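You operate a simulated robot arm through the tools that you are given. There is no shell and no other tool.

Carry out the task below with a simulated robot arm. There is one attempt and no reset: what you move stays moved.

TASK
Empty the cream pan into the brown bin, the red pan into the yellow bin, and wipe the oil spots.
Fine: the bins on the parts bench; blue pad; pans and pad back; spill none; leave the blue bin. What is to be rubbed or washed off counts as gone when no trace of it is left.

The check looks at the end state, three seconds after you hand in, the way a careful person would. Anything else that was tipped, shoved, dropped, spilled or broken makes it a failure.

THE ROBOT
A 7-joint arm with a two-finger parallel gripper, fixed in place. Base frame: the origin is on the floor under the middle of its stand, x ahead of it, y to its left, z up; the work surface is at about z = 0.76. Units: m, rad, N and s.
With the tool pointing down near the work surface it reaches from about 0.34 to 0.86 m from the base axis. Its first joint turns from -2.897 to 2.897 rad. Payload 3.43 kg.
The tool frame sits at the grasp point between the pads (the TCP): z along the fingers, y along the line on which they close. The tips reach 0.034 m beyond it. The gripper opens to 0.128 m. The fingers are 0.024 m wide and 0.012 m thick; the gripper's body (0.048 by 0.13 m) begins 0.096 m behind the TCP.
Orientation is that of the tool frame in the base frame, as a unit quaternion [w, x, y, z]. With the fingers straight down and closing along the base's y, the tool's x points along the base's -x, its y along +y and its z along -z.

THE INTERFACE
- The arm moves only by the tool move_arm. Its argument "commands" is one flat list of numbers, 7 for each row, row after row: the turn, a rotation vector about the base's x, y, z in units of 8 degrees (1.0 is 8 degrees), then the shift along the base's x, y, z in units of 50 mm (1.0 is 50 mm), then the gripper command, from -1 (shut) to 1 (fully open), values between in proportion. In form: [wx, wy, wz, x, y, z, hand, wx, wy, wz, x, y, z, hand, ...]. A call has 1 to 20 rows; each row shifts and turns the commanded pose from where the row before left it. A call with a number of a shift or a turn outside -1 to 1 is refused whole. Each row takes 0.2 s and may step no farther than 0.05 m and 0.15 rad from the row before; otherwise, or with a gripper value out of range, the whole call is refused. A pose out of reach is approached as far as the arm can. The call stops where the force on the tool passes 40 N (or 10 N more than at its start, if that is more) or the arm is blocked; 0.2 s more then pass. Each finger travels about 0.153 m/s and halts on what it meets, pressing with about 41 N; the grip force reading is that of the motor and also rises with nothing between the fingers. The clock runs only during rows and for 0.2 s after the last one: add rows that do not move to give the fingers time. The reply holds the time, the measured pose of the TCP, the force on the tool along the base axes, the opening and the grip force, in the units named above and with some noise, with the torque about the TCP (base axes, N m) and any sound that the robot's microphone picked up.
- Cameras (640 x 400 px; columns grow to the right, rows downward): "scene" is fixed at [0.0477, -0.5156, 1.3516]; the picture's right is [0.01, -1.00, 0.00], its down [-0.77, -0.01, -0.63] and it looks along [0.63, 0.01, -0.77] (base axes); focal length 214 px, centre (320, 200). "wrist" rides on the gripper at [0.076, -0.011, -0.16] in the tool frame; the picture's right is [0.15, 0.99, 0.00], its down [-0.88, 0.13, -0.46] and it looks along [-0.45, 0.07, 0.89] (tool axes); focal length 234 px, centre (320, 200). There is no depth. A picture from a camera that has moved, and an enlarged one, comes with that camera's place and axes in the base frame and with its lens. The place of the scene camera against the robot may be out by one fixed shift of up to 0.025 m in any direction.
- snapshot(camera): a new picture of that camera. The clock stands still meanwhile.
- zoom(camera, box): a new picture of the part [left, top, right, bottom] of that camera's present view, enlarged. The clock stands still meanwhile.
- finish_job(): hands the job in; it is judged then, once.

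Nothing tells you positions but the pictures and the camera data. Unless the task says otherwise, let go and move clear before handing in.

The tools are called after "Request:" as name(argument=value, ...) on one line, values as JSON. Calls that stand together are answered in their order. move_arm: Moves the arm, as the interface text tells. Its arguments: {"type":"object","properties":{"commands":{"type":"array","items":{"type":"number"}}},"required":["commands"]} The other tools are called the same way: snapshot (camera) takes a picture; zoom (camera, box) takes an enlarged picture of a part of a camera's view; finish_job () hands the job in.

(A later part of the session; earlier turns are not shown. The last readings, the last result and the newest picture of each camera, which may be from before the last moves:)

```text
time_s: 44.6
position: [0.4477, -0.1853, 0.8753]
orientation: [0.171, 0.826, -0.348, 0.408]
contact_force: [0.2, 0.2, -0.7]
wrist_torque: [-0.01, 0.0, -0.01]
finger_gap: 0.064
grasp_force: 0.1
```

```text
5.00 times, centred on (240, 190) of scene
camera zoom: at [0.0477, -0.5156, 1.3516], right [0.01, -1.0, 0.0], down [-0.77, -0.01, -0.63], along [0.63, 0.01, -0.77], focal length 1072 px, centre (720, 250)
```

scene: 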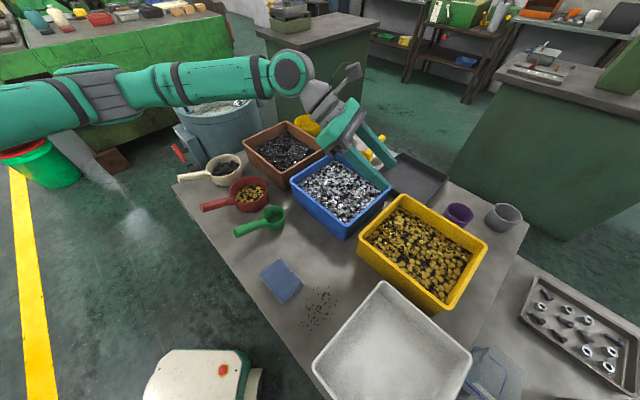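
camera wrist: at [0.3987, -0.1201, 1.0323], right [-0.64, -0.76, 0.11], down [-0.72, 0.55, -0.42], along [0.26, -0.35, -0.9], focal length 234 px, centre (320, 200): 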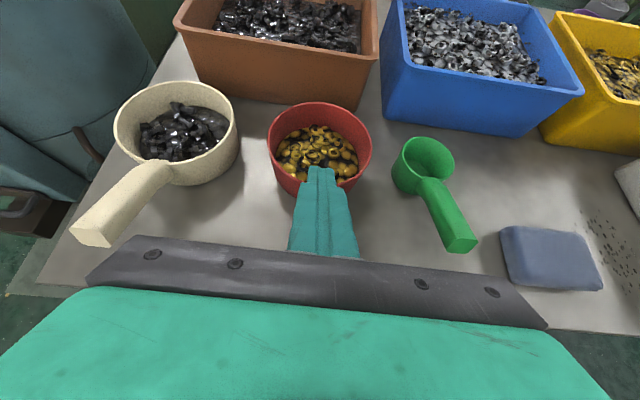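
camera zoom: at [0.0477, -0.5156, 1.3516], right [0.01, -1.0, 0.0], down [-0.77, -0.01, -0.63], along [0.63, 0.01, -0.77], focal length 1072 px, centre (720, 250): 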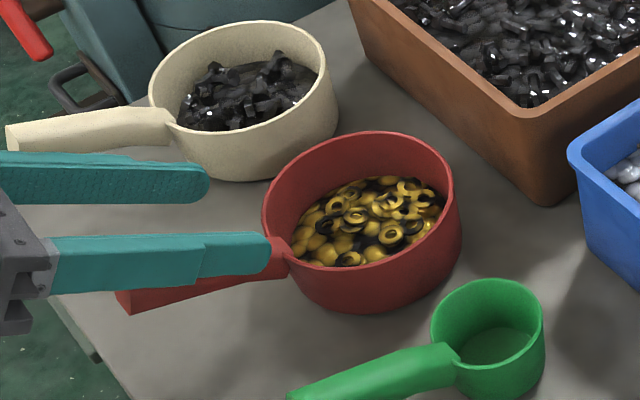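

I'll lower deeper this time, to about z=0.808, so the pads cover the full handle section, and look before closing.

Request:
move_arm(commands=[0, 0, 0, 0, 0, -0.27, 0, 0, 0, 0, 0, 0, -0.27, 0, 0, 0, 0, 0, 0, -0.27, 0, 0, 0, 0, 0, 0, -0.27, 0, 0, 0, 0, 0, 0, -0.27, 0, 0, 0, 0, 0, 0, 0, 0])

Request:
zoom(camera="wrist", box=[220, 50, 440, 260])

Request:
zoom(camera="scene", box=[160, 160, 280, 240])

```text
time_s: 46.0
position: [0.4494, -0.1852, 0.8073]
orientation: [0.17, 0.827, -0.347, 0.408]
contact_force: [0.2, 0.1, -0.3]
wrist_torque: [0.01, 0.02, -0.02]
finger_gap: 0.0641
grasp_force: 0.0
```

```text
1.90 times, centred on (330, 155) of wrist
camera zoom: at [0.4002, -0.1206, 0.9643], right [-0.64, -0.76, 0.11], down [-0.72, 0.55, -0.42], along [0.26, -0.35, -0.9], focal length 446 px, centre (301, 286)
```

zoom: 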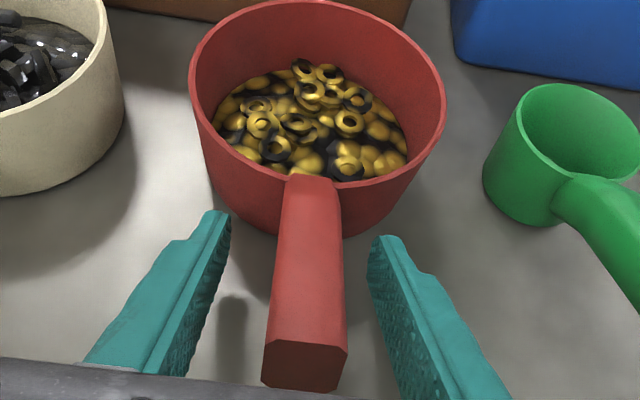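

```text
5.00 times, centred on (220, 200) of scene
camera zoom: at [0.0477, -0.5156, 1.3516], right [0.01, -1.0, 0.0], down [-0.77, -0.01, -0.63], along [0.63, 0.01, -0.77], focal length 1072 px, centre (820, 200)
```

zoom: 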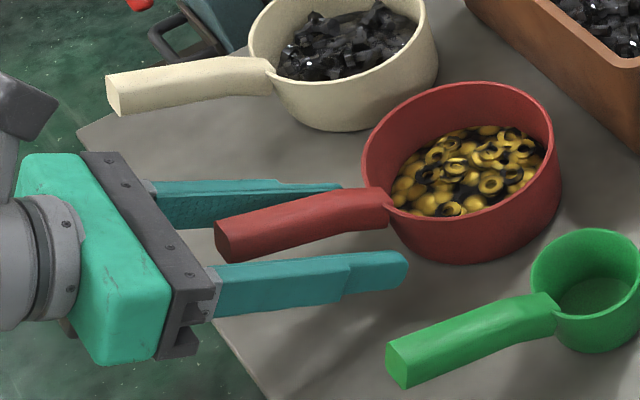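

The handle top at the grip point is at about z=0.826 and the handle is about 22 mm thick, so the pads now overlap its lower part well. I'll close and do a tiny 5 mm lift to see whether it really holds.

Request:
move_arm(commands=[0, 0, 0, 0, 0, 0, -0.4, 0, 0, 0, 0, 0, 0, -0.6, 0, 0, 0, 0, 0, 0, -0.8, 0, 0, 0, 0, 0, 0, -1, 0, 0, 0, 0, 0, 0, -1, 0, 0, 0, 0, 0, 0, -1])

Request:
zoom(camera="wrist", box=[220, 50, 440, 260])

Request:
move_arm(commands=[0, 0, 0, 0, 0, 0.05, -1, 0, 0, 0, 0, 0, 0.05, -1, 0, 0, 0, 0, 0, 0, -1])

Request:
zoom(camera="scene", box=[160, 160, 280, 240])

```text
time_s: 47.4
position: [0.4487, -0.1846, 0.8065]
orientation: [0.171, 0.826, -0.347, 0.409]
contact_force: [0.4, 0.4, 0.1]
wrist_torque: [-0.04, -0.03, -0.03]
finger_gap: 0.0234
grasp_force: 41.1
```

```text
1.90 times, centred on (330, 155) of wrist
camera zoom: at [0.4002, -0.1206, 0.9645], right [-0.64, -0.76, 0.11], down [-0.72, 0.55, -0.42], along [0.26, -0.35, -0.9], focal length 446 px, centre (301, 286)
```

zoom: 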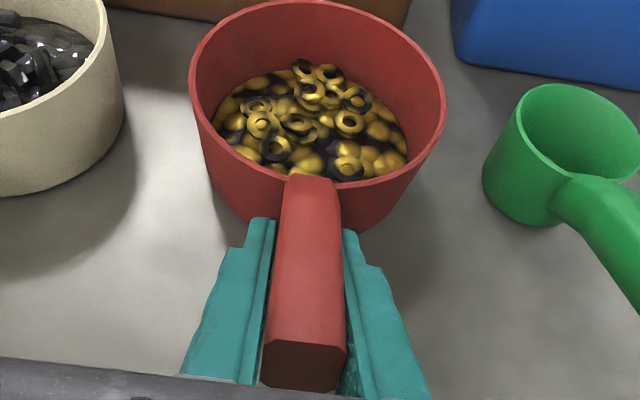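

```text
time_s: 48.2
position: [0.4495, -0.1861, 0.8116]
orientation: [0.17, 0.827, -0.347, 0.408]
contact_force: [0.2, 0.2, -3.0]
wrist_torque: [0.21, 0.19, 0.01]
finger_gap: 0.0233
grasp_force: 40.6
```

```text
5.00 times, centred on (220, 200) of scene
camera zoom: at [0.0477, -0.5156, 1.3516], right [0.01, -1.0, 0.0], down [-0.77, -0.01, -0.63], along [0.63, 0.01, -0.77], focal length 1072 px, centre (820, 200)
```

zoom: 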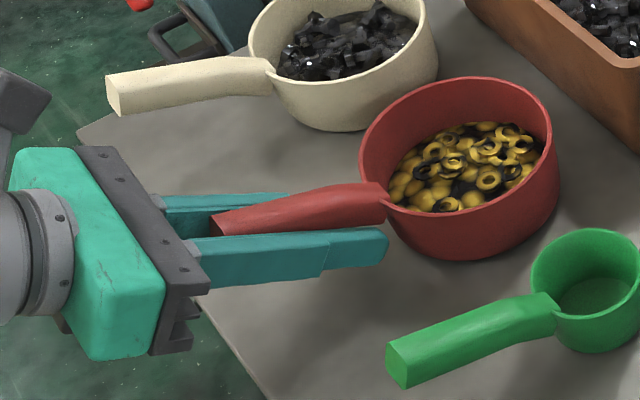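

It holds: the force reads about 3 N at 0.1 m, which is the pan's full weight. I'll lift further in small steps and check again.

Request:
move_arm(commands=[0, 0, 0, 0, 0, 0.08, -1, 0, 0, 0, 0, 0, 0.12, -1, 0, 0, 0, 0, 0, 0.16, -1, 0, 0, 0, 0, 0, 0.2, -1, 0, 0, 0, 0, 0, 0.2, -1, 0, 0, 0, 0, 0, 0.2, -1, 0, 0, 0, 0, 0, 0.1, -1, 0, 0, 0, 0, 0, 0, -1])

Request:
zoom(camera="scene", box=[140, 130, 320, 250])

Request:
snapshot(camera="wrist")

```text
time_s: 50.0
position: [0.4484, -0.185, 0.8652]
orientation: [0.171, 0.826, -0.348, 0.408]
contact_force: [0.6, -0.7, -2.7]
wrist_torque: [0.15, 0.21, 0.02]
finger_gap: 0.0233
grasp_force: 40.9
```

```text
3.33 times, centred on (230, 190) of scene
camera zoom: at [0.0477, -0.5156, 1.3516], right [0.01, -1.0, 0.0], down [-0.77, -0.01, -0.63], along [0.63, 0.01, -0.77], focal length 715 px, centre (620, 233)
```

zoom: 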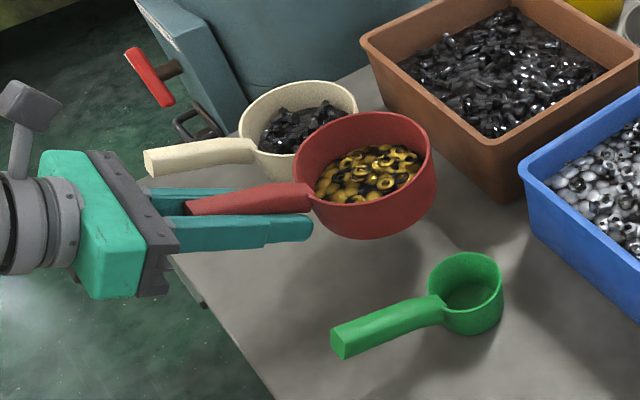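

```text
taken
camera wrist: at [0.4, -0.1203, 1.0229], right [-0.64, -0.76, 0.11], down [-0.72, 0.55, -0.42], along [0.26, -0.35, -0.9], focal length 234 px, centre (320, 200)
```

wrist: 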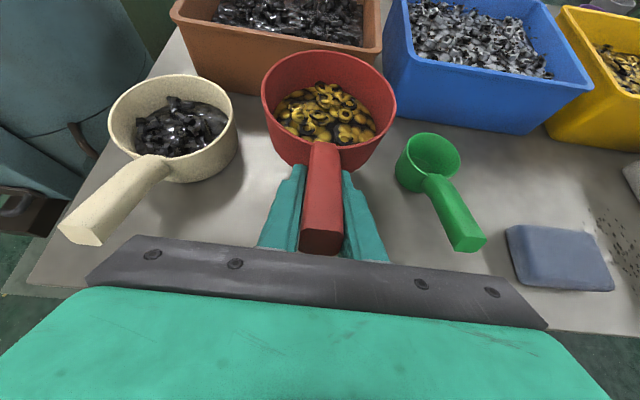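

The pan is up and level with a steady grip. I'll continue lifting while easing outward, then carry it level to the pre-pour position beside the yellow bin.

Request:
move_arm(commands=[0, 0, 0, 0.06, 0, 0.12, -1, 0, 0, 0, 0.12, 0, 0.225, -1, 0, 0, 0, 0.12, 0, 0.225, -1, 0, 0, 0, 0.12, 0, 0.225, -1, 0, 0, 0, 0.12, 0, 0.225, -1, 0, 0, 0, 0.12, 0, 0.225, -1, 0, 0, 0, 0.12, 0, 0.225, -1, 0, 0, 0, 0.12, 0, 0.225, -1, 0, 0, 0, 0.12, 0, 0.225, -1, 0, 0, 0, 0.12, 0, 0.225, -1, 0, 0, 0, 0.12, 0, 0.225, -1, 0, 0, 0, 0.1, 0, 0.2, -1, 0, 0, 0, 0.06, 0, 0.03, -1, 0, 0, 0, 0, 0, 0, -1])

Request:
snapshot(camera="wrist")

```text
time_s: 53.0
position: [0.5187, -0.1853, 0.9957]
orientation: [0.171, 0.826, -0.348, 0.408]
contact_force: [0.5, 0.2, -2.3]
wrist_torque: [0.18, 0.19, 0.0]
finger_gap: 0.0236
grasp_force: 41.0
```

```text
taken
camera wrist: at [0.4701, -0.1201, 1.1519], right [-0.64, -0.76, 0.11], down [-0.72, 0.55, -0.42], along [0.26, -0.35, -0.9], focal length 234 px, centre (320, 200)
```

wrist: 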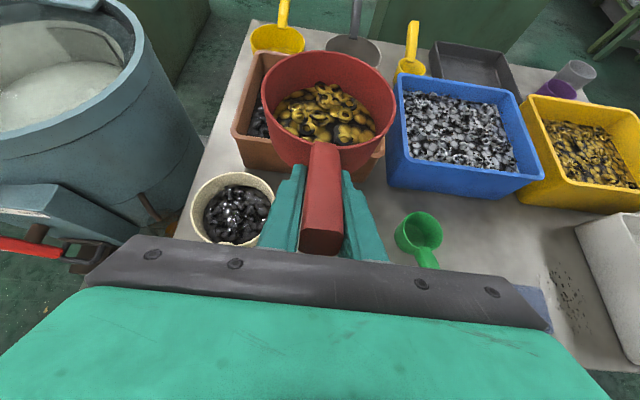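

Steady. Now carrying the pan to beside the yellow bin while turning it to the pouring heading.

Request:
move_arm(commands=[0, 0, -0.2685, -0.0588, -0.2825, 0.0025, -1, 0, 0, -0.2685, -0.0588, -0.2825, 0.0025, -1, 0, 0, -0.537, -0.1175, -0.565, 0.005, -1, 0, 0, -0.537, -0.1175, -0.565, 0.005, -1, 0, 0, -0.537, -0.1175, -0.565, 0.005, -1, 0, 0, -0.537, -0.1175, -0.565, 0.005, -1, 0, 0, -0.537, -0.1175, -0.565, 0.005, -1, 0, 0, -0.537, -0.1175, -0.565, 0.005, -1, 0, 0, -0.537, -0.1175, -0.565, 0.005, -1, 0, 0, -0.537, -0.1175, -0.565, 0.005, -1, 0, 0, -0.537, -0.1175, -0.565, 0.005, -1, 0, 0, -0.537, -0.1175, -0.565, 0.005, -1, 0, 0, -0.537, -0.1175, -0.565, 0.005, -1, 0, 0, -0.537, -0.1175, -0.565, 0.005, -1, 0, 0, -0.537, -0.1175, -0.565, 0.005, -1, 0, 0, -0.537, -0.1175, -0.565, 0.005, -1, 0, 0, -0.2685, -0.0588, -0.2825, 0.0025, -1, 0, 0, -0.2685, -0.0588, -0.2825, 0.0025, -1, 0, 0, 0, 0, 0, 0, -1])

Request:
snapshot(camera="wrist")

Request:
snapshot(camera="scene")

```text
time_s: 57.0
position: [0.4259, -0.6373, 0.9983]
orientation: [-0.371, -0.486, 0.754, -0.241]
contact_force: [-0.9, 0.3, -3.5]
wrist_torque: [0.25, -0.11, -0.02]
finger_gap: 0.0234
grasp_force: 41.2
```

```text
taken
camera wrist: at [0.4682, -0.569, 1.1562], right [-0.94, 0.33, 0.11], down [0.25, 0.87, -0.42], along [-0.24, -0.37, -0.9], focal length 234 px, centre (320, 200)
```

wrist: 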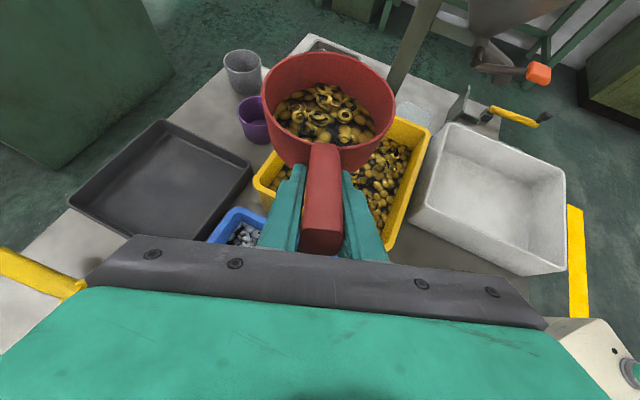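

```text
taken
```

scene: 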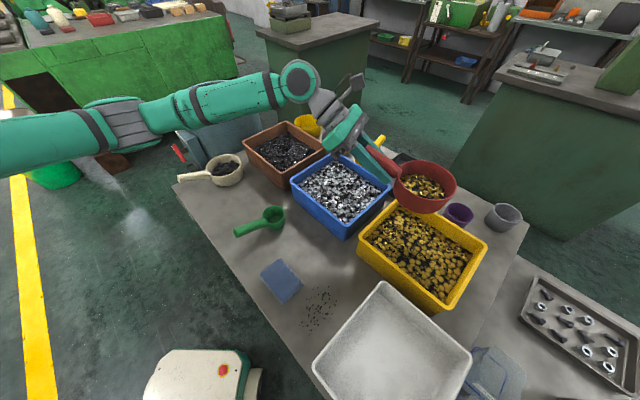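

The pan is level beside and over the yellow bin with its contents intact. Starting the slow pour: first 60° of tilt, keeping the lip over the bin centre.

Request:
move_arm(commands=[0.2239, -0.5834, 0, -0.057, -0.02, 0.007, -1, 0.2239, -0.5834, 0, -0.057, -0.02, 0.007, -1, 0.2239, -0.5834, 0, -0.057, -0.02, 0.007, -1, 0.2239, -0.5834, 0, -0.057, -0.02, 0.007, -1, 0.2239, -0.5834, 0, -0.057, -0.02, 0.007, -1, 0.2239, -0.5834, 0, -0.057, -0.02, 0.007, -1, 0.2239, -0.5834, 0, -0.153, -0.059, 0.05, -1, 0.2239, -0.5834, 0, -0.153, -0.059, 0.05, -1, 0, 0, 0, 0, 0, 0, -1])

Request:
snapshot(camera="wrist")

Request:
zoom(camera="scene", box=[300, 100, 540, 320])

```text
time_s: 59.0
position: [0.3933, -0.649, 1.0054]
orientation: [-0.048, -0.426, 0.856, -0.288]
contact_force: [0.6, -0.1, -2.7]
wrist_torque: [0.17, -0.04, -0.01]
finger_gap: 0.0233
grasp_force: 41.4
```

```text
taken
camera wrist: at [0.3271, -0.6216, 1.1672], right [-0.84, 0.36, -0.4], down [0.38, 0.92, 0.03], along [0.38, -0.13, -0.92], focal length 234 px, centre (320, 200)
```

wrist: 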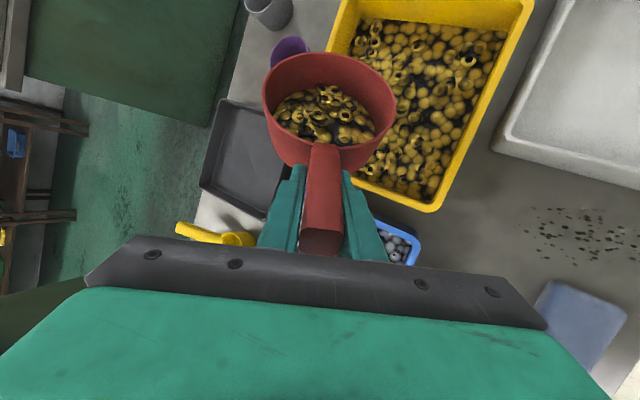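

```text
1.82 times, centred on (420, 210) of scene
camera zoom: at [0.0477, -0.5156, 1.3516], right [0.01, -1.0, 0.0], down [-0.77, -0.01, -0.63], along [0.63, 0.01, -0.77], focal length 390 px, centre (138, 182)
```

zoom: 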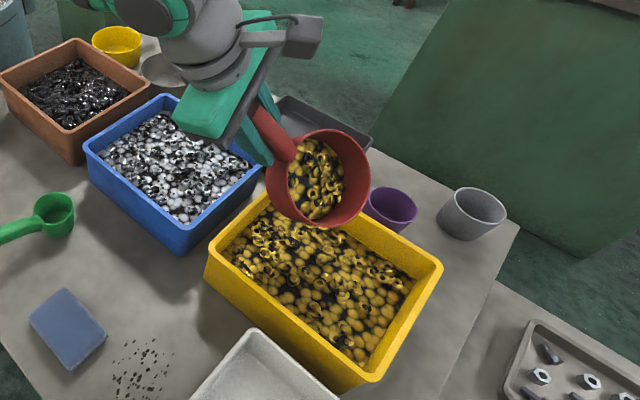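

The tilt is at 40°, the lip is over the bin interior, and nothing has fallen yet. Continuing the tilt.

Request:
move_arm(commands=[0.2239, -0.5834, 0, -0.153, -0.059, 0.05, -1, 0.2239, -0.5834, 0, -0.153, -0.059, 0.05, -1, 0.2239, -0.5834, 0, -0.153, -0.059, 0.05, -1, 0.2239, -0.5834, 0, -0.153, -0.059, 0.05, -1, 0.2239, -0.5834, 0, -0.209, -0.08, 0.017, -1, 0.2239, -0.5834, 0, -0.209, -0.08, 0.017, -1, 0, 0, 0, 0, 0, 0, -1])

Request:
snapshot(camera="wrist")

Request:
zoom(camera="scene", box=[300, 100, 540, 320])

```text
time_s: 60.6
position: [0.3423, -0.6688, 1.0166]
orientation: [0.2, -0.346, 0.866, -0.303]
contact_force: [0.3, 0.8, -3.2]
wrist_torque: [0.13, 0.09, -0.02]
finger_gap: 0.0235
grasp_force: 40.9
```

```text
taken
camera wrist: at [0.2073, -0.6684, 1.1312], right [-0.57, 0.47, -0.67], down [0.28, 0.88, 0.37], along [0.77, 0.02, -0.64], focal length 234 px, centre (320, 200)
```

wrist: 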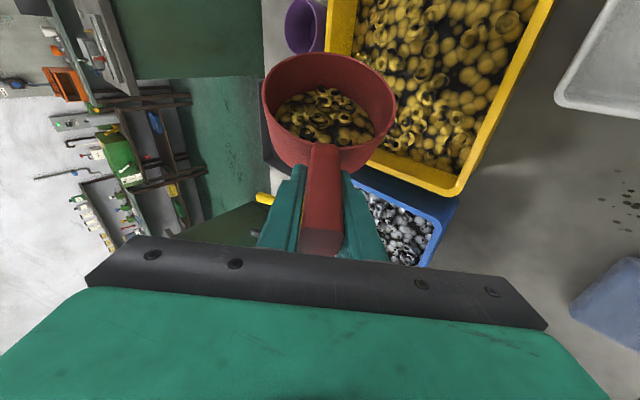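

```text
1.82 times, centred on (420, 210) of scene
camera zoom: at [0.0477, -0.5156, 1.3516], right [0.01, -1.0, 0.0], down [-0.77, -0.01, -0.63], along [0.63, 0.01, -0.77], focal length 390 px, centre (138, 182)
```

zoom: 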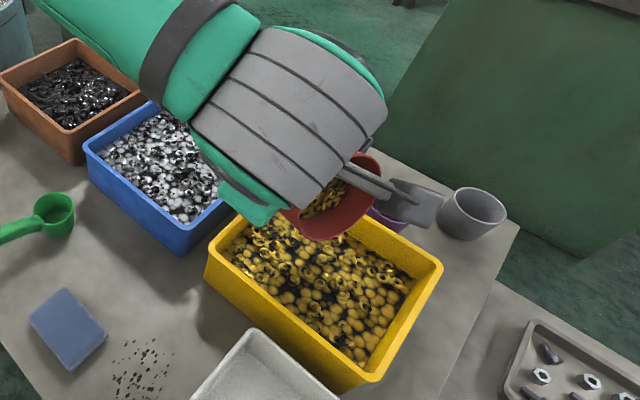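

At 70° the contents are still in the pan (weight unchanged). Continuing toward 100° over the bin.

Request:
move_arm(commands=[0.2239, -0.5834, 0, -0.209, -0.08, 0.017, -1, 0.2239, -0.5834, 0, -0.209, -0.08, 0.017, -1, 0.2239, -0.5834, 0, -0.209, -0.08, 0.017, -1, 0.2239, -0.5834, 0, -0.209, -0.08, 0.017, -1, 0, 0, 0, 0, 0, 0, -1])

Request:
snapshot(camera="wrist")

Request:
zoom(camera="scene", box=[300, 100, 540, 320])

```text
time_s: 61.8
position: [0.3008, -0.6832, 1.0205]
orientation: [0.359, -0.279, 0.839, -0.3]
contact_force: [0.1, -0.7, -3.2]
wrist_torque: [0.07, 0.11, 0.02]
finger_gap: 0.0234
grasp_force: 41.1
```

```text
taken
camera wrist: at [0.1358, -0.6951, 1.0855], right [-0.34, 0.56, -0.76], down [0.13, 0.83, 0.55], along [0.93, 0.08, -0.35], focal length 234 px, centre (320, 200)
```

wrist: 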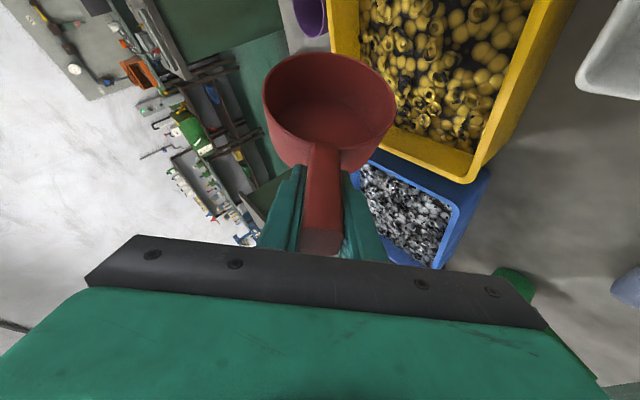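

```text
1.82 times, centred on (420, 210) of scene
camera zoom: at [0.0477, -0.5156, 1.3516], right [0.01, -1.0, 0.0], down [-0.77, -0.01, -0.63], along [0.63, 0.01, -0.77], focal length 390 px, centre (138, 182)
```

zoom: 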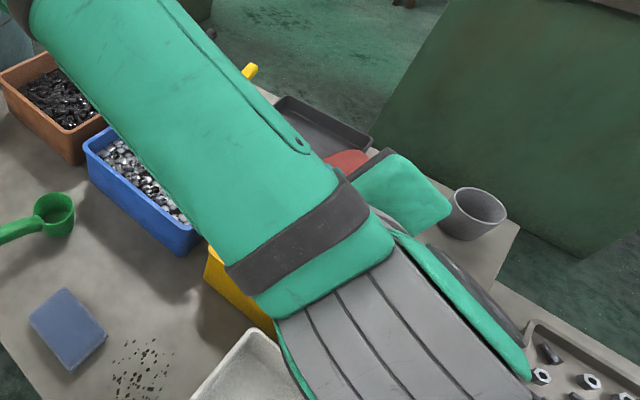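

The red pan looks empty now at 90°. I'll go a little further and pause to make sure nothing is left inside.

Request:
move_arm(commands=[0.2239, -0.5834, 0, -0.209, -0.081, -0.05, -1, 0.2239, -0.5834, 0, -0.209, -0.081, -0.05, -1, 0.2239, -0.5834, 0, -0.209, -0.081, -0.05, -1, 0, 0, 0, 0, 0, 0, -1, 0, 0, 0, 0, 0, 0, -1, 0, 0, 0, 0, 0, 0, -1])

Request:
zoom(camera="wrist", box=[240, 0, 580, 260])

```text
time_s: 63.2
position: [0.2701, -0.6973, 1.0117]
orientation: [0.472, -0.223, 0.802, -0.292]
contact_force: [0.4, 0.1, -1.8]
wrist_torque: [0.1, 0.1, 0.01]
finger_gap: 0.0234
grasp_force: 40.5
```

```text
1.54 times, centred on (410, 130) of wrist
camera zoom: at [0.0932, -0.7114, 1.0341], right [-0.15, 0.63, -0.76], down [-0.01, 0.77, 0.64], along [0.99, 0.1, -0.11], focal length 360 px, centre (182, 308)
```

zoom: 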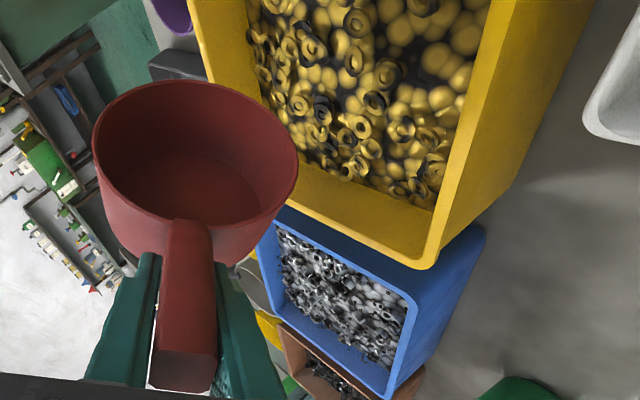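

The red pan is completely empty and nothing landed outside. Reversing the pour motion back to level.

Request:
move_arm(commands=[-0.33585, 0.8751, 0, 0.3135, 0.1215, 0.075, -1, -0.33585, 0.8751, 0, 0.3135, 0.1215, 0.075, -1, -0.33585, 0.8751, 0, 0.3135, 0.12, -0.0255, -1, -0.33585, 0.8751, 0, 0.3135, 0.12, -0.0255, -1, -0.33585, 0.8751, 0, 0.3135, 0.12, -0.0255, -1, -0.33585, 0.8751, 0, 0.3135, 0.12, -0.0255, -1, -0.33585, 0.8751, 0, 0.2295, 0.0885, -0.075, -1, -0.33585, 0.8751, 0, 0.2295, 0.0885, -0.075, -1, -0.33585, 0.8751, 0, 0.2295, 0.0885, -0.075, -1, -0.33585, 0.8751, 0, 0.2295, 0.0885, -0.075, -1, -0.33585, 0.8751, 0, 0.0855, 0.03, -0.0105, -1, -0.33585, 0.8751, 0, 0.0855, 0.03, -0.0105, -1, -0.33585, 0.8751, 0, 0.0855, 0.03, -0.0105, -1, -0.33585, 0.8751, 0, 0.0855, 0.03, -0.0105, -1, 0, 0, 0, 0, 0, 0, -1])

Request:
snapshot(camera="scene")

Request:
snapshot(camera="wrist")

```text
time_s: 66.4
position: [0.4267, -0.6364, 0.9999]
orientation: [-0.371, -0.486, 0.754, -0.241]
contact_force: [-0.4, 0.7, -1.9]
wrist_torque: [0.13, -0.09, 0.01]
finger_gap: 0.0236
grasp_force: 40.8
```

```text
taken
```

scene: 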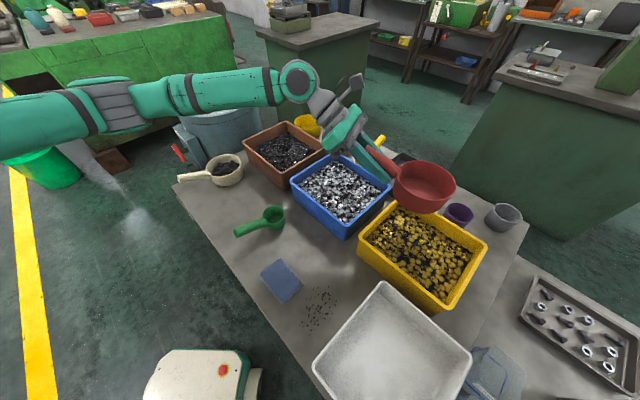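

```text
taken
camera wrist: at [0.4693, -0.5675, 1.1557], right [-0.94, 0.33, 0.11], down [0.25, 0.87, -0.42], along [-0.24, -0.37, -0.9], focal length 234 px, centre (320, 200)
```

wrist: 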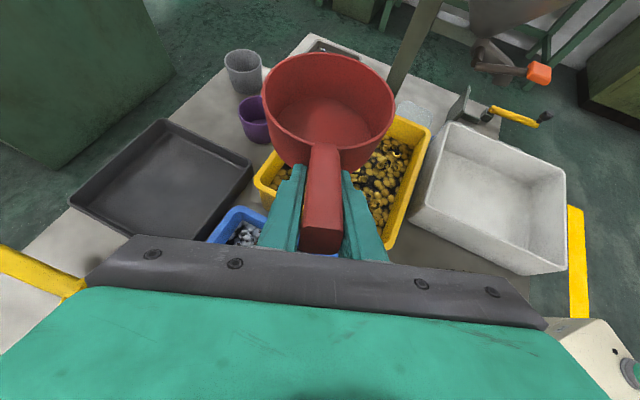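

The pan is level and empty. Carrying it back along the same path.

Request:
move_arm(commands=[0, 0, 0.2685, 0.0588, 0.2825, -0.0025, -1, 0, 0, 0.2685, 0.0588, 0.2825, -0.0025, -1, 0, 0, 0.537, 0.1175, 0.565, -0.005, -1, 0, 0, 0.537, 0.1175, 0.565, -0.005, -1, 0, 0, 0.537, 0.1175, 0.565, -0.005, -1, 0, 0, 0.537, 0.1175, 0.565, -0.005, -1, 0, 0, 0.537, 0.1175, 0.565, -0.005, -1, 0, 0, 0.537, 0.1175, 0.565, -0.005, -1, 0, 0, 0.537, 0.1175, 0.565, -0.005, -1, 0, 0, 0.537, 0.1175, 0.565, -0.005, -1, 0, 0, 0.537, 0.1175, 0.565, -0.005, -1, 0, 0, 0.537, 0.1175, 0.565, -0.005, -1, 0, 0, 0.537, 0.1175, 0.565, -0.005, -1, 0, 0, 0.537, 0.1175, 0.565, -0.005, -1, 0, 0, 0.537, 0.1175, 0.565, -0.005, -1, 0, 0, 0.537, 0.1175, 0.565, -0.005, -1, 0, 0, 0.2685, 0.0588, 0.2825, -0.0025, -1, 0, 0, 0.2685, 0.0588, 0.2825, -0.0025, -1, 0, 0, 0, 0, 0, 0, -1])

Request:
move_arm(commands=[0, 0, 0, -0.06, 0, -0.03, -1, 0, 0, 0, -0.1, 0, -0.2, -1, 0, 0, 0, -0.12, 0, -0.225, -1, 0, 0, 0, -0.12, 0, -0.225, -1, 0, 0, 0, -0.12, 0, -0.225, -1, 0, 0, 0, -0.12, 0, -0.225, -1, 0, 0, 0, -0.12, 0, -0.225, -1, 0, 0, 0, -0.12, 0, -0.225, -1, 0, 0, 0, -0.12, 0, -0.225, -1, 0, 0, 0, -0.12, 0, -0.225, -1, 0, 0, 0, -0.12, 0, -0.225, -1, 0, 0, 0, -0.12, 0, -0.225, -1, 0, 0, 0, -0.06, 0, -0.12, -1, 0, 0, 0, 0, 0, 0, -1])

Request:
snapshot(camera="wrist")

Request:
zoom(camera="scene", box=[140, 130, 320, 250])

```text
time_s: 70.4
position: [0.5217, -0.1846, 0.9946]
orientation: [0.17, 0.827, -0.347, 0.409]
contact_force: [0.0, 0.6, -1.4]
wrist_torque: [0.11, 0.12, 0.02]
finger_gap: 0.0231
grasp_force: 40.2
```

```text
time_s: 73.4
position: [0.4484, -0.1842, 0.8656]
orientation: [0.17, 0.827, -0.347, 0.409]
contact_force: [1.0, 0.3, -1.8]
wrist_torque: [0.12, 0.15, 0.01]
finger_gap: 0.0234
grasp_force: 40.9
```

```text
taken
camera wrist: at [0.3996, -0.1202, 1.0229], right [-0.64, -0.76, 0.11], down [-0.72, 0.55, -0.42], along [0.26, -0.35, -0.9], focal length 234 px, centre (320, 200)
```

wrist: 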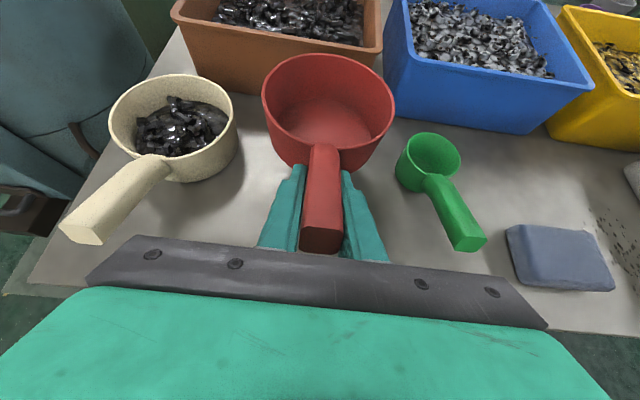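

```text
3.33 times, centred on (230, 190) of scene
camera zoom: at [0.0477, -0.5156, 1.3516], right [0.01, -1.0, 0.0], down [-0.77, -0.01, -0.63], along [0.63, 0.01, -0.77], focal length 715 px, centre (620, 233)
```

zoom: 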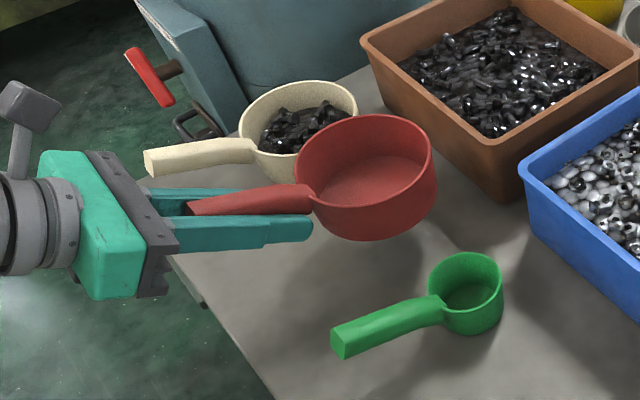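

The pan is right above its original place. Lowering it gently back onto the bench.

Request:
move_arm(commands=[0, 0, 0, 0, 0, -0.1, -1, 0, 0, 0, 0, 0, -0.2, -1, 0, 0, 0, 0, 0, -0.2, -1, 0, 0, 0, 0, 0, -0.2, -1, 0, 0, 0, 0, 0, -0.16, -1, 0, 0, 0, 0, 0, -0.12, -1, 0, 0, 0, 0, 0, -0.08, -1, 0, 0, 0, 0, 0, -0.05, -1, 0, 0, 0, 0, 0, 0, -1])

Request:
move_arm(commands=[0, 0, 0, 0, 0, -0.03, -1, 0, 0, 0, 0, 0, 0, -1])

Request:
zoom(camera="scene", box=[160, 160, 280, 240])

Request:
zoom(camera="wrist", box=[220, 50, 440, 260])

```text
time_s: 75.4
position: [0.4492, -0.1839, 0.8107]
orientation: [0.17, 0.827, -0.347, 0.409]
contact_force: [0.1, 0.3, 2.2]
wrist_torque: [-0.28, -0.34, 0.01]
finger_gap: 0.0231
grasp_force: 41.0
```

```text
time_s: 76.0
position: [0.4481, -0.185, 0.8092]
orientation: [0.17, 0.827, -0.347, 0.409]
contact_force: [-1.8, 1.9, 7.7]
wrist_torque: [-0.81, -0.84, 0.1]
finger_gap: 0.0235
grasp_force: 40.9
```

```text
5.00 times, centred on (220, 200) of scene
camera zoom: at [0.0477, -0.5156, 1.3516], right [0.01, -1.0, 0.0], down [-0.77, -0.01, -0.63], along [0.63, 0.01, -0.77], focal length 1072 px, centre (820, 200)
```

zoom: 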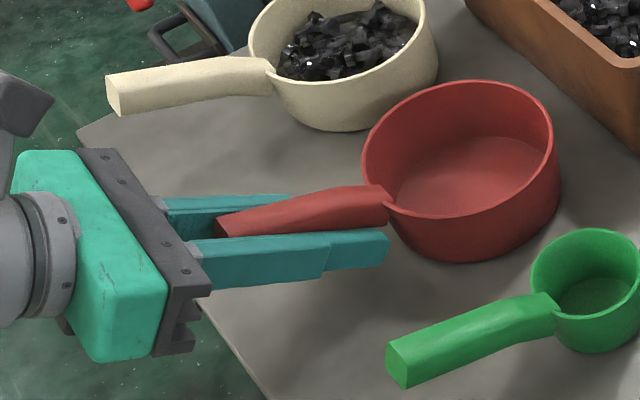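

```text
1.90 times, centred on (330, 155) of wrist
camera zoom: at [0.4003, -0.1198, 0.9669], right [-0.64, -0.76, 0.11], down [-0.72, 0.55, -0.42], along [0.26, -0.35, -0.9], focal length 446 px, centre (301, 286)
```

zoom: 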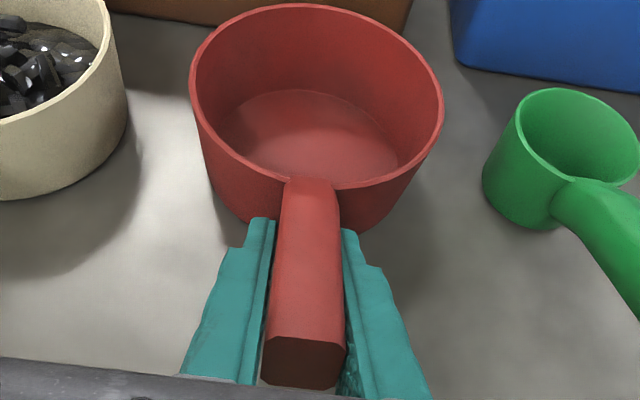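

The pan is down on the bench at its original spot. Releasing it and raising the fingers clear.

Request:
move_arm(commands=[0, 0, 0, 0, 0, 0.02, -1, 0, 0, 0, 0, 0, 0, -0.5, 0, 0, 0, 0, 0, 0, -0.2, 0, 0, 0, 0, 0, 0, 0, 0, 0, 0, 0, 0, 0, 0, 0, 0, 0, 0, 0, 0.25, 0, 0, 0, 0, 0, 0, 0.25, 0, 0, 0, 0, 0, 0, 0.25, 0, 0, 0, 0, 0, 0, 0.25, 0, 0, 0, 0, 0, 0, 0.25, 0, 0, 0, 0, 0, 0, 0, 0])

Request:
snapshot(camera="wrist")

Request:
zoom(camera="scene", box=[160, 130, 340, 250])

```text
time_s: 78.4
position: [0.4499, -0.186, 0.872]
orientation: [0.17, 0.827, -0.347, 0.409]
contact_force: [-0.2, -0.5, -0.3]
wrist_torque: [-0.02, -0.02, -0.02]
finger_gap: 0.064
grasp_force: 0.1
```

```text
taken
camera wrist: at [0.4006, -0.1211, 1.0299], right [-0.64, -0.76, 0.11], down [-0.72, 0.55, -0.42], along [0.26, -0.35, -0.9], focal length 234 px, centre (320, 200)
```

wrist: 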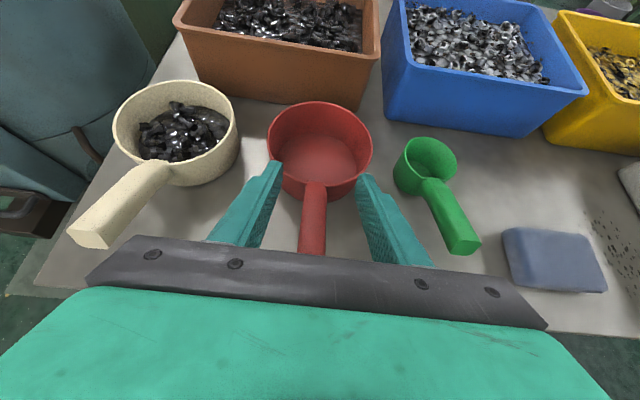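

```text
3.33 times, centred on (250, 190) of scene
camera zoom: at [0.0477, -0.5156, 1.3516], right [0.01, -1.0, 0.0], down [-0.77, -0.01, -0.63], along [0.63, 0.01, -0.77], focal length 715 px, centre (553, 233)
```

zoom: 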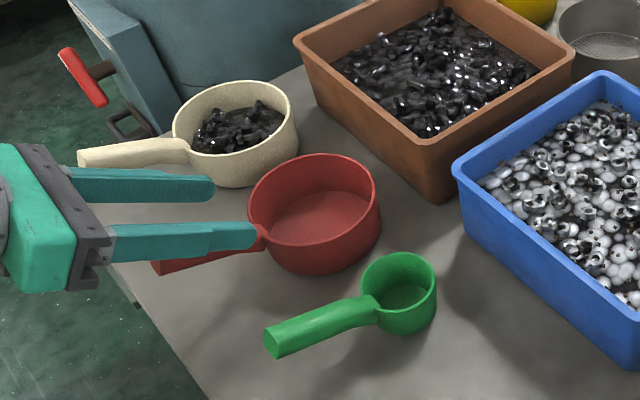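

The red pan is done: empty and back in place. Now I'll measure the cream pan's handle from here.

Request:
zoom(camera="wrist", box=[50, 60, 270, 260])

Request:
zoom(camera="scene", box=[165, 140, 265, 210])

```text
2.00 times, centred on (160, 160) of wrist
camera zoom: at [0.4006, -0.1211, 1.0299], right [-0.64, -0.76, 0.11], down [-0.72, 0.55, -0.42], along [0.26, -0.35, -0.9], focal length 468 px, centre (640, 280)
```

zoom: 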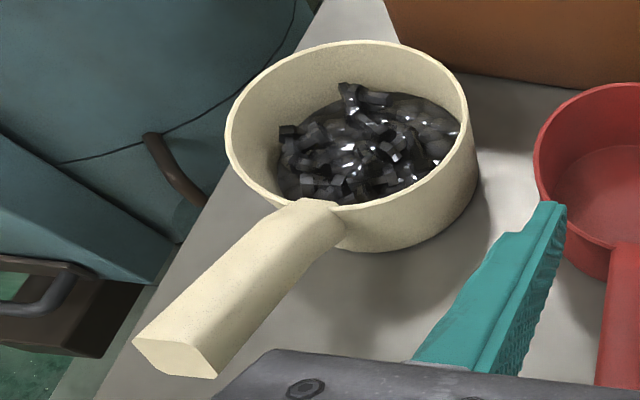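

```text
5.71 times, centred on (215, 175) of scene
camera zoom: at [0.0477, -0.5156, 1.3516], right [0.01, -1.0, 0.0], down [-0.77, -0.01, -0.63], along [0.63, 0.01, -0.77], focal length 1226 px, centre (920, 343)
```

zoom: 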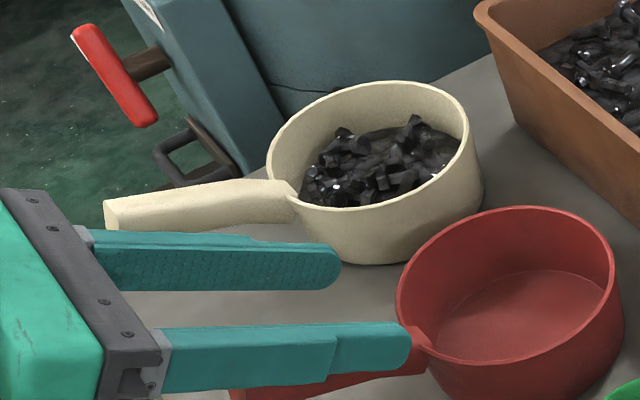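

The cream pan's handle end is near (0.531,-0.042) with its top at about z=0.852, pointing at about -45° as well. I'll move the open gripper above it and verify.

Request:
move_arm(commands=[0, 0, 0, 0.383, 0.367, 0.2, 0, 0, 0, 0, 0.383, 0.367, 0.2, 0, 0, 0, 0, 0.383, 0.367, 0.2, 0, 0, 0, 0, 0.383, 0.367, 0.2, 0, 0, 0, 0, 0.383, 0.367, 0, 0, 0, 0, 0, 0.383, 0.367, 0, 0, 0, 0, 0, 0, 0, 0, 0])

Request:
snapshot(camera="wrist")

Request:
zoom(camera="wrist", box=[220, 70, 440, 260])

```text
time_s: 80.0
position: [0.5656, -0.0751, 0.9122]
orientation: [0.169, 0.827, -0.348, 0.408]
contact_force: [0.7, 0.1, -0.2]
wrist_torque: [-0.02, 0.0, -0.01]
finger_gap: 0.0637
grasp_force: 0.0
```

```text
taken
camera wrist: at [0.516, -0.0111, 1.0696], right [-0.64, -0.76, 0.11], down [-0.72, 0.55, -0.42], along [0.26, -0.35, -0.9], focal length 234 px, centre (320, 200)
```

wrist: 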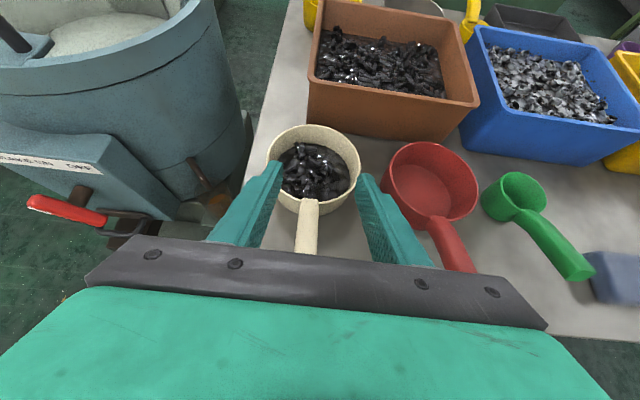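

```text
2.11 times, centred on (330, 165) of wrist
camera zoom: at [0.516, -0.0111, 1.0696], right [-0.64, -0.76, 0.11], down [-0.72, 0.55, -0.42], along [0.26, -0.35, -0.9], focal length 493 px, centre (299, 274)
```

zoom: 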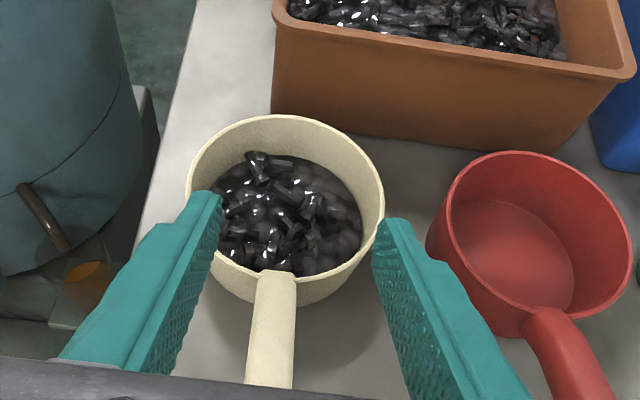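

The cream handle lines up between the fingers. Descending to the grip point at about z=0.815.

Request:
move_arm(commands=[0, 0, 0, 0.002, 0.01, -0.3, 0, 0, 0, 0, 0.002, 0.01, -0.3, 0, 0, 0, 0, 0.002, 0.01, -0.3, 0, 0, 0, 0, 0.002, 0.01, -0.3, 0, 0, 0, 0, 0.002, 0.01, -0.3, 0, 0, 0, 0, 0.002, 0.01, -0.3, 0, 0, 0, 0, 0, 0.012, -0.14, 0, 0, 0, 0, 0, 0, 0, 0])

Request:
zoom(camera="wrist", box=[220, 50, 440, 260])

Request:
zoom(camera="scene", box=[140, 130, 260, 210])

```text
time_s: 81.8
position: [0.5644, -0.0705, 0.8158]
orientation: [0.17, 0.827, -0.347, 0.408]
contact_force: [0.7, 0.3, 0.0]
wrist_torque: [0.03, 0.0, -0.02]
finger_gap: 0.0638
grasp_force: 0.0
```

```text
1.90 times, centred on (330, 155) of wrist
camera zoom: at [0.5151, -0.0057, 0.9731], right [-0.64, -0.76, 0.11], down [-0.72, 0.55, -0.42], along [0.26, -0.35, -0.9], focal length 446 px, centre (301, 286)
```

zoom: 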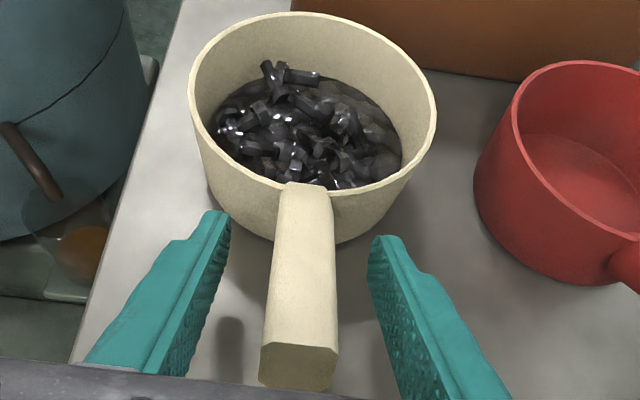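

```text
5.00 times, centred on (200, 170) of scene
camera zoom: at [0.0477, -0.5156, 1.3516], right [0.01, -1.0, 0.0], down [-0.77, -0.01, -0.63], along [0.63, 0.01, -0.77], focal length 1072 px, centre (920, 350)
```

zoom: 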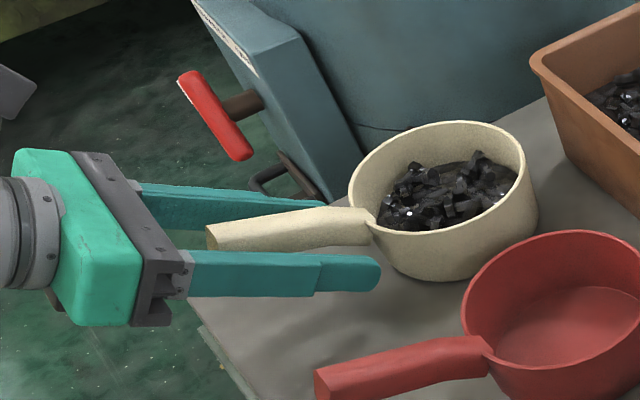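

The same relation as the successful red grip. Closing and doing a small test lift.

Request:
move_arm(commands=[0, 0, 0, 0, 0, -0.02, -0.4, 0, 0, 0, 0, 0, 0, -0.6, 0, 0, 0, 0, 0, 0, -0.8, 0, 0, 0, 0, 0, 0, -1, 0, 0, 0, 0, 0, 0, -1, 0, 0, 0, 0, 0, 0, -1])

Request:
move_arm(commands=[0, 0, 0, 0, 0, 0.05, -1, 0, 0, 0, 0, 0, 0.05, -1, 0, 0, 0, 0, 0, 0, -1])

Request:
zoom(camera="wrist", box=[220, 50, 440, 260])

```text
time_s: 83.2
position: [0.5644, -0.0707, 0.8147]
orientation: [0.17, 0.827, -0.347, 0.409]
contact_force: [0.0, 1.1, -0.7]
wrist_torque: [-0.05, -0.08, 0.12]
finger_gap: 0.0238
grasp_force: 40.5
```

```text
time_s: 84.0
position: [0.5644, -0.0723, 0.8196]
orientation: [0.17, 0.827, -0.347, 0.409]
contact_force: [0.4, 0.2, -3.3]
wrist_torque: [0.2, 0.21, 0.03]
finger_gap: 0.0235
grasp_force: 41.0
```

```text
1.90 times, centred on (330, 155) of wrist
camera zoom: at [0.5156, -0.0062, 0.9769], right [-0.64, -0.76, 0.11], down [-0.72, 0.55, -0.42], along [0.26, -0.35, -0.9], focal length 446 px, centre (301, 286)
```

zoom: 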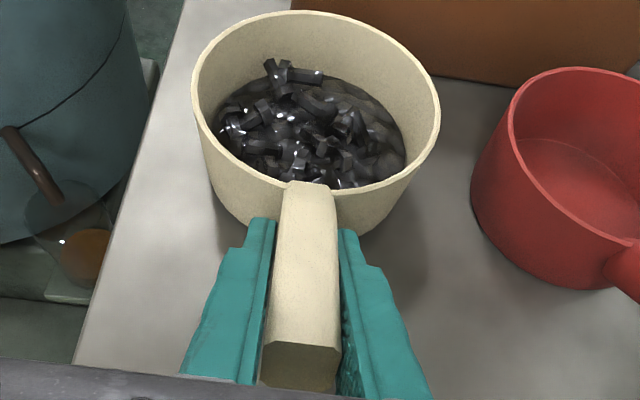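

It holds (3.3 N). Lifting the cream pan straight up.

Request:
move_arm(commands=[0, 0, 0, 0, 0, 0.15, -1, 0, 0, 0, 0, 0, 0.3, -1, 0, 0, 0, 0, 0, 0.4, -1, 0, 0, 0, 0, 0, 0.4, -1, 0, 0, 0, 0, 0, 0.4, -1, 0, 0, 0, 0, 0, 0.4, -1, 0, 0, 0, 0, 0, 0.4, -1, 0, 0, 0, 0, 0, 0.4, -1, 0, 0, 0, 0, 0, 0.4, -1, 0, 0, 0, 0, 0, 0.3, -1, 0, 0, 0, 0, 0, 0.15, -1, 0, 0, 0, 0, 0, 0, -1])

Request:
snapshot(camera="wrist")

Request:
snapshot(camera="scene")

```text
time_s: 86.6
position: [0.5633, -0.0699, 1.0032]
orientation: [0.17, 0.827, -0.347, 0.409]
contact_force: [0.9, 0.4, -3.4]
wrist_torque: [0.24, 0.16, -0.04]
finger_gap: 0.0238
grasp_force: 40.7
```

```text
taken
camera wrist: at [0.5146, -0.0053, 1.1612], right [-0.64, -0.76, 0.11], down [-0.72, 0.55, -0.42], along [0.26, -0.35, -0.9], focal length 234 px, centre (320, 200)
```

wrist: 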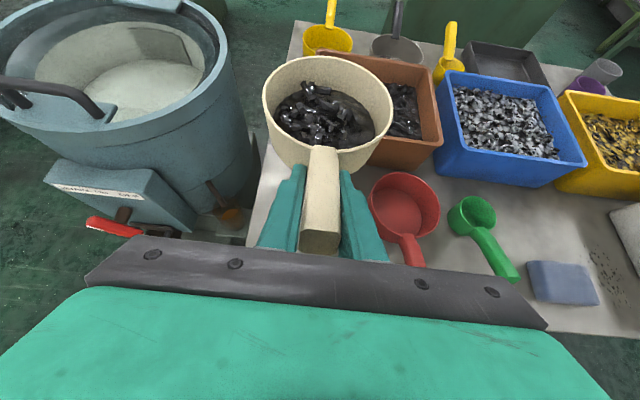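

```text
taken
```

scene: 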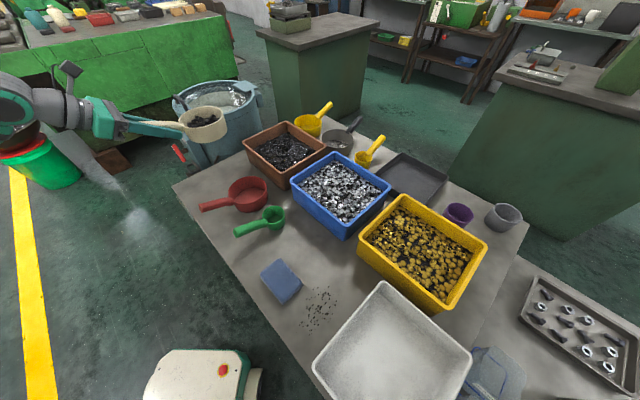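

The pan is up with its contents intact. I need the brown bin's exact position, so I'll zoom the scene camera and move the pan sideways for a better wrist view.

Request:
zoom(camera="scene", box=[220, 100, 400, 220])

Request:
zoom(camera="wrist", box=[250, 20, 600, 240])

```text
3.33 times, centred on (310, 160) of scene
camera zoom: at [0.0477, -0.5156, 1.3516], right [0.01, -1.0, 0.0], down [-0.77, -0.01, -0.63], along [0.63, 0.01, -0.77], focal length 715 px, centre (353, 333)
```

zoom: 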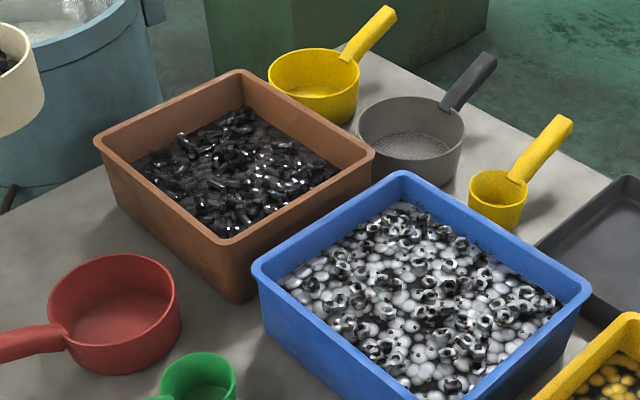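

```text
1.82 times, centred on (425, 130) of wrist
camera zoom: at [0.5146, -0.0053, 1.1612], right [-0.64, -0.76, 0.11], down [-0.72, 0.55, -0.42], along [0.26, -0.35, -0.9], focal length 426 px, centre (129, 327)
```

zoom: 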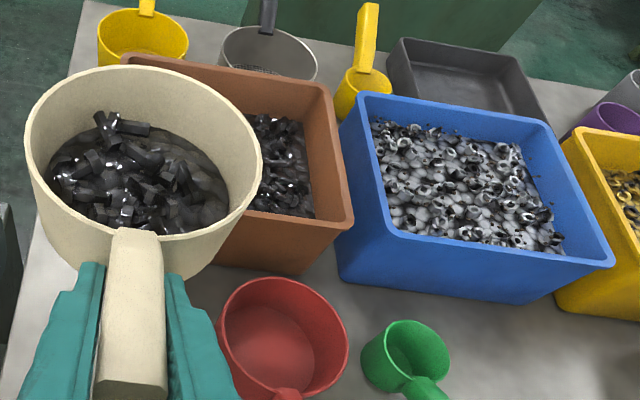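

The brown bin's centre is around (0.73,-0.365), with its rim at about z=0.84. I'll carry the pan to the pre-pour pose next to it and re-check from there.

Request:
move_arm(commands=[0, 0, -0.1022, 0.152, -0.145, 0.008, -1, 0, 0, -0.1022, 0.152, -0.145, 0.008, -1, 0, 0, -0.2044, 0.304, -0.29, 0.016, -1, 0, 0, -0.2044, 0.304, -0.29, 0.016, -1, 0, 0, -0.2044, 0.304, -0.29, 0.016, -1, 0, 0, -0.2044, 0.304, -0.29, 0.016, -1, 0, 0, -0.2044, 0.304, -0.29, 0.016, -1, 0, 0, -0.2044, 0.304, -0.29, 0.016, -1, 0, 0, -0.2044, 0.304, -0.29, 0.016, -1, 0, 0, -0.1022, 0.152, -0.145, 0.008, -1, 0, 0, -0.1022, 0.152, -0.145, 0.008, -1, 0, 0, 0, 0, 0, 0, -1])

Request:
snapshot(camera="wrist")

Request:
snapshot(camera="scene")

```text
time_s: 89.2
position: [0.7021, -0.2004, 1.011]
orientation: [0.221, 0.775, -0.451, 0.383]
contact_force: [-0.5, 0.1, -3.2]
wrist_torque: [0.22, 0.12, -0.02]
finger_gap: 0.0236
grasp_force: 41.1
```

```text
taken
camera wrist: at [0.6708, -0.1268, 1.1675], right [-0.81, -0.57, 0.11], down [-0.56, 0.72, -0.42], along [0.16, -0.41, -0.9], focal length 234 px, centre (320, 200)
```

wrist: 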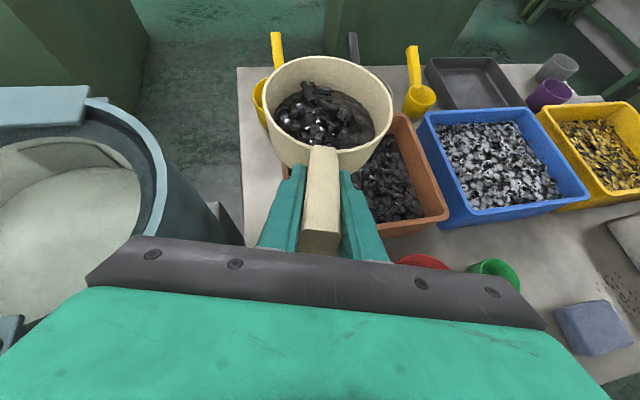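

```text
taken
```

scene: 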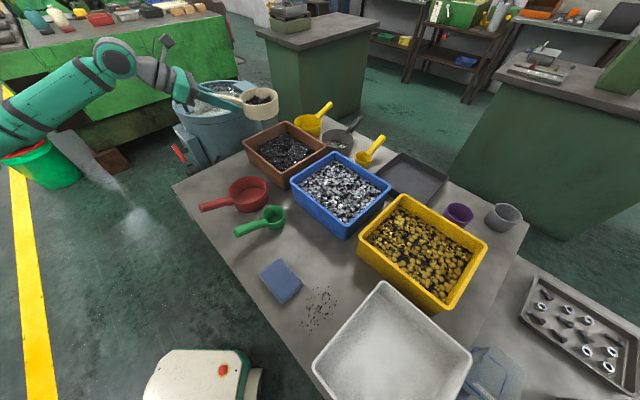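

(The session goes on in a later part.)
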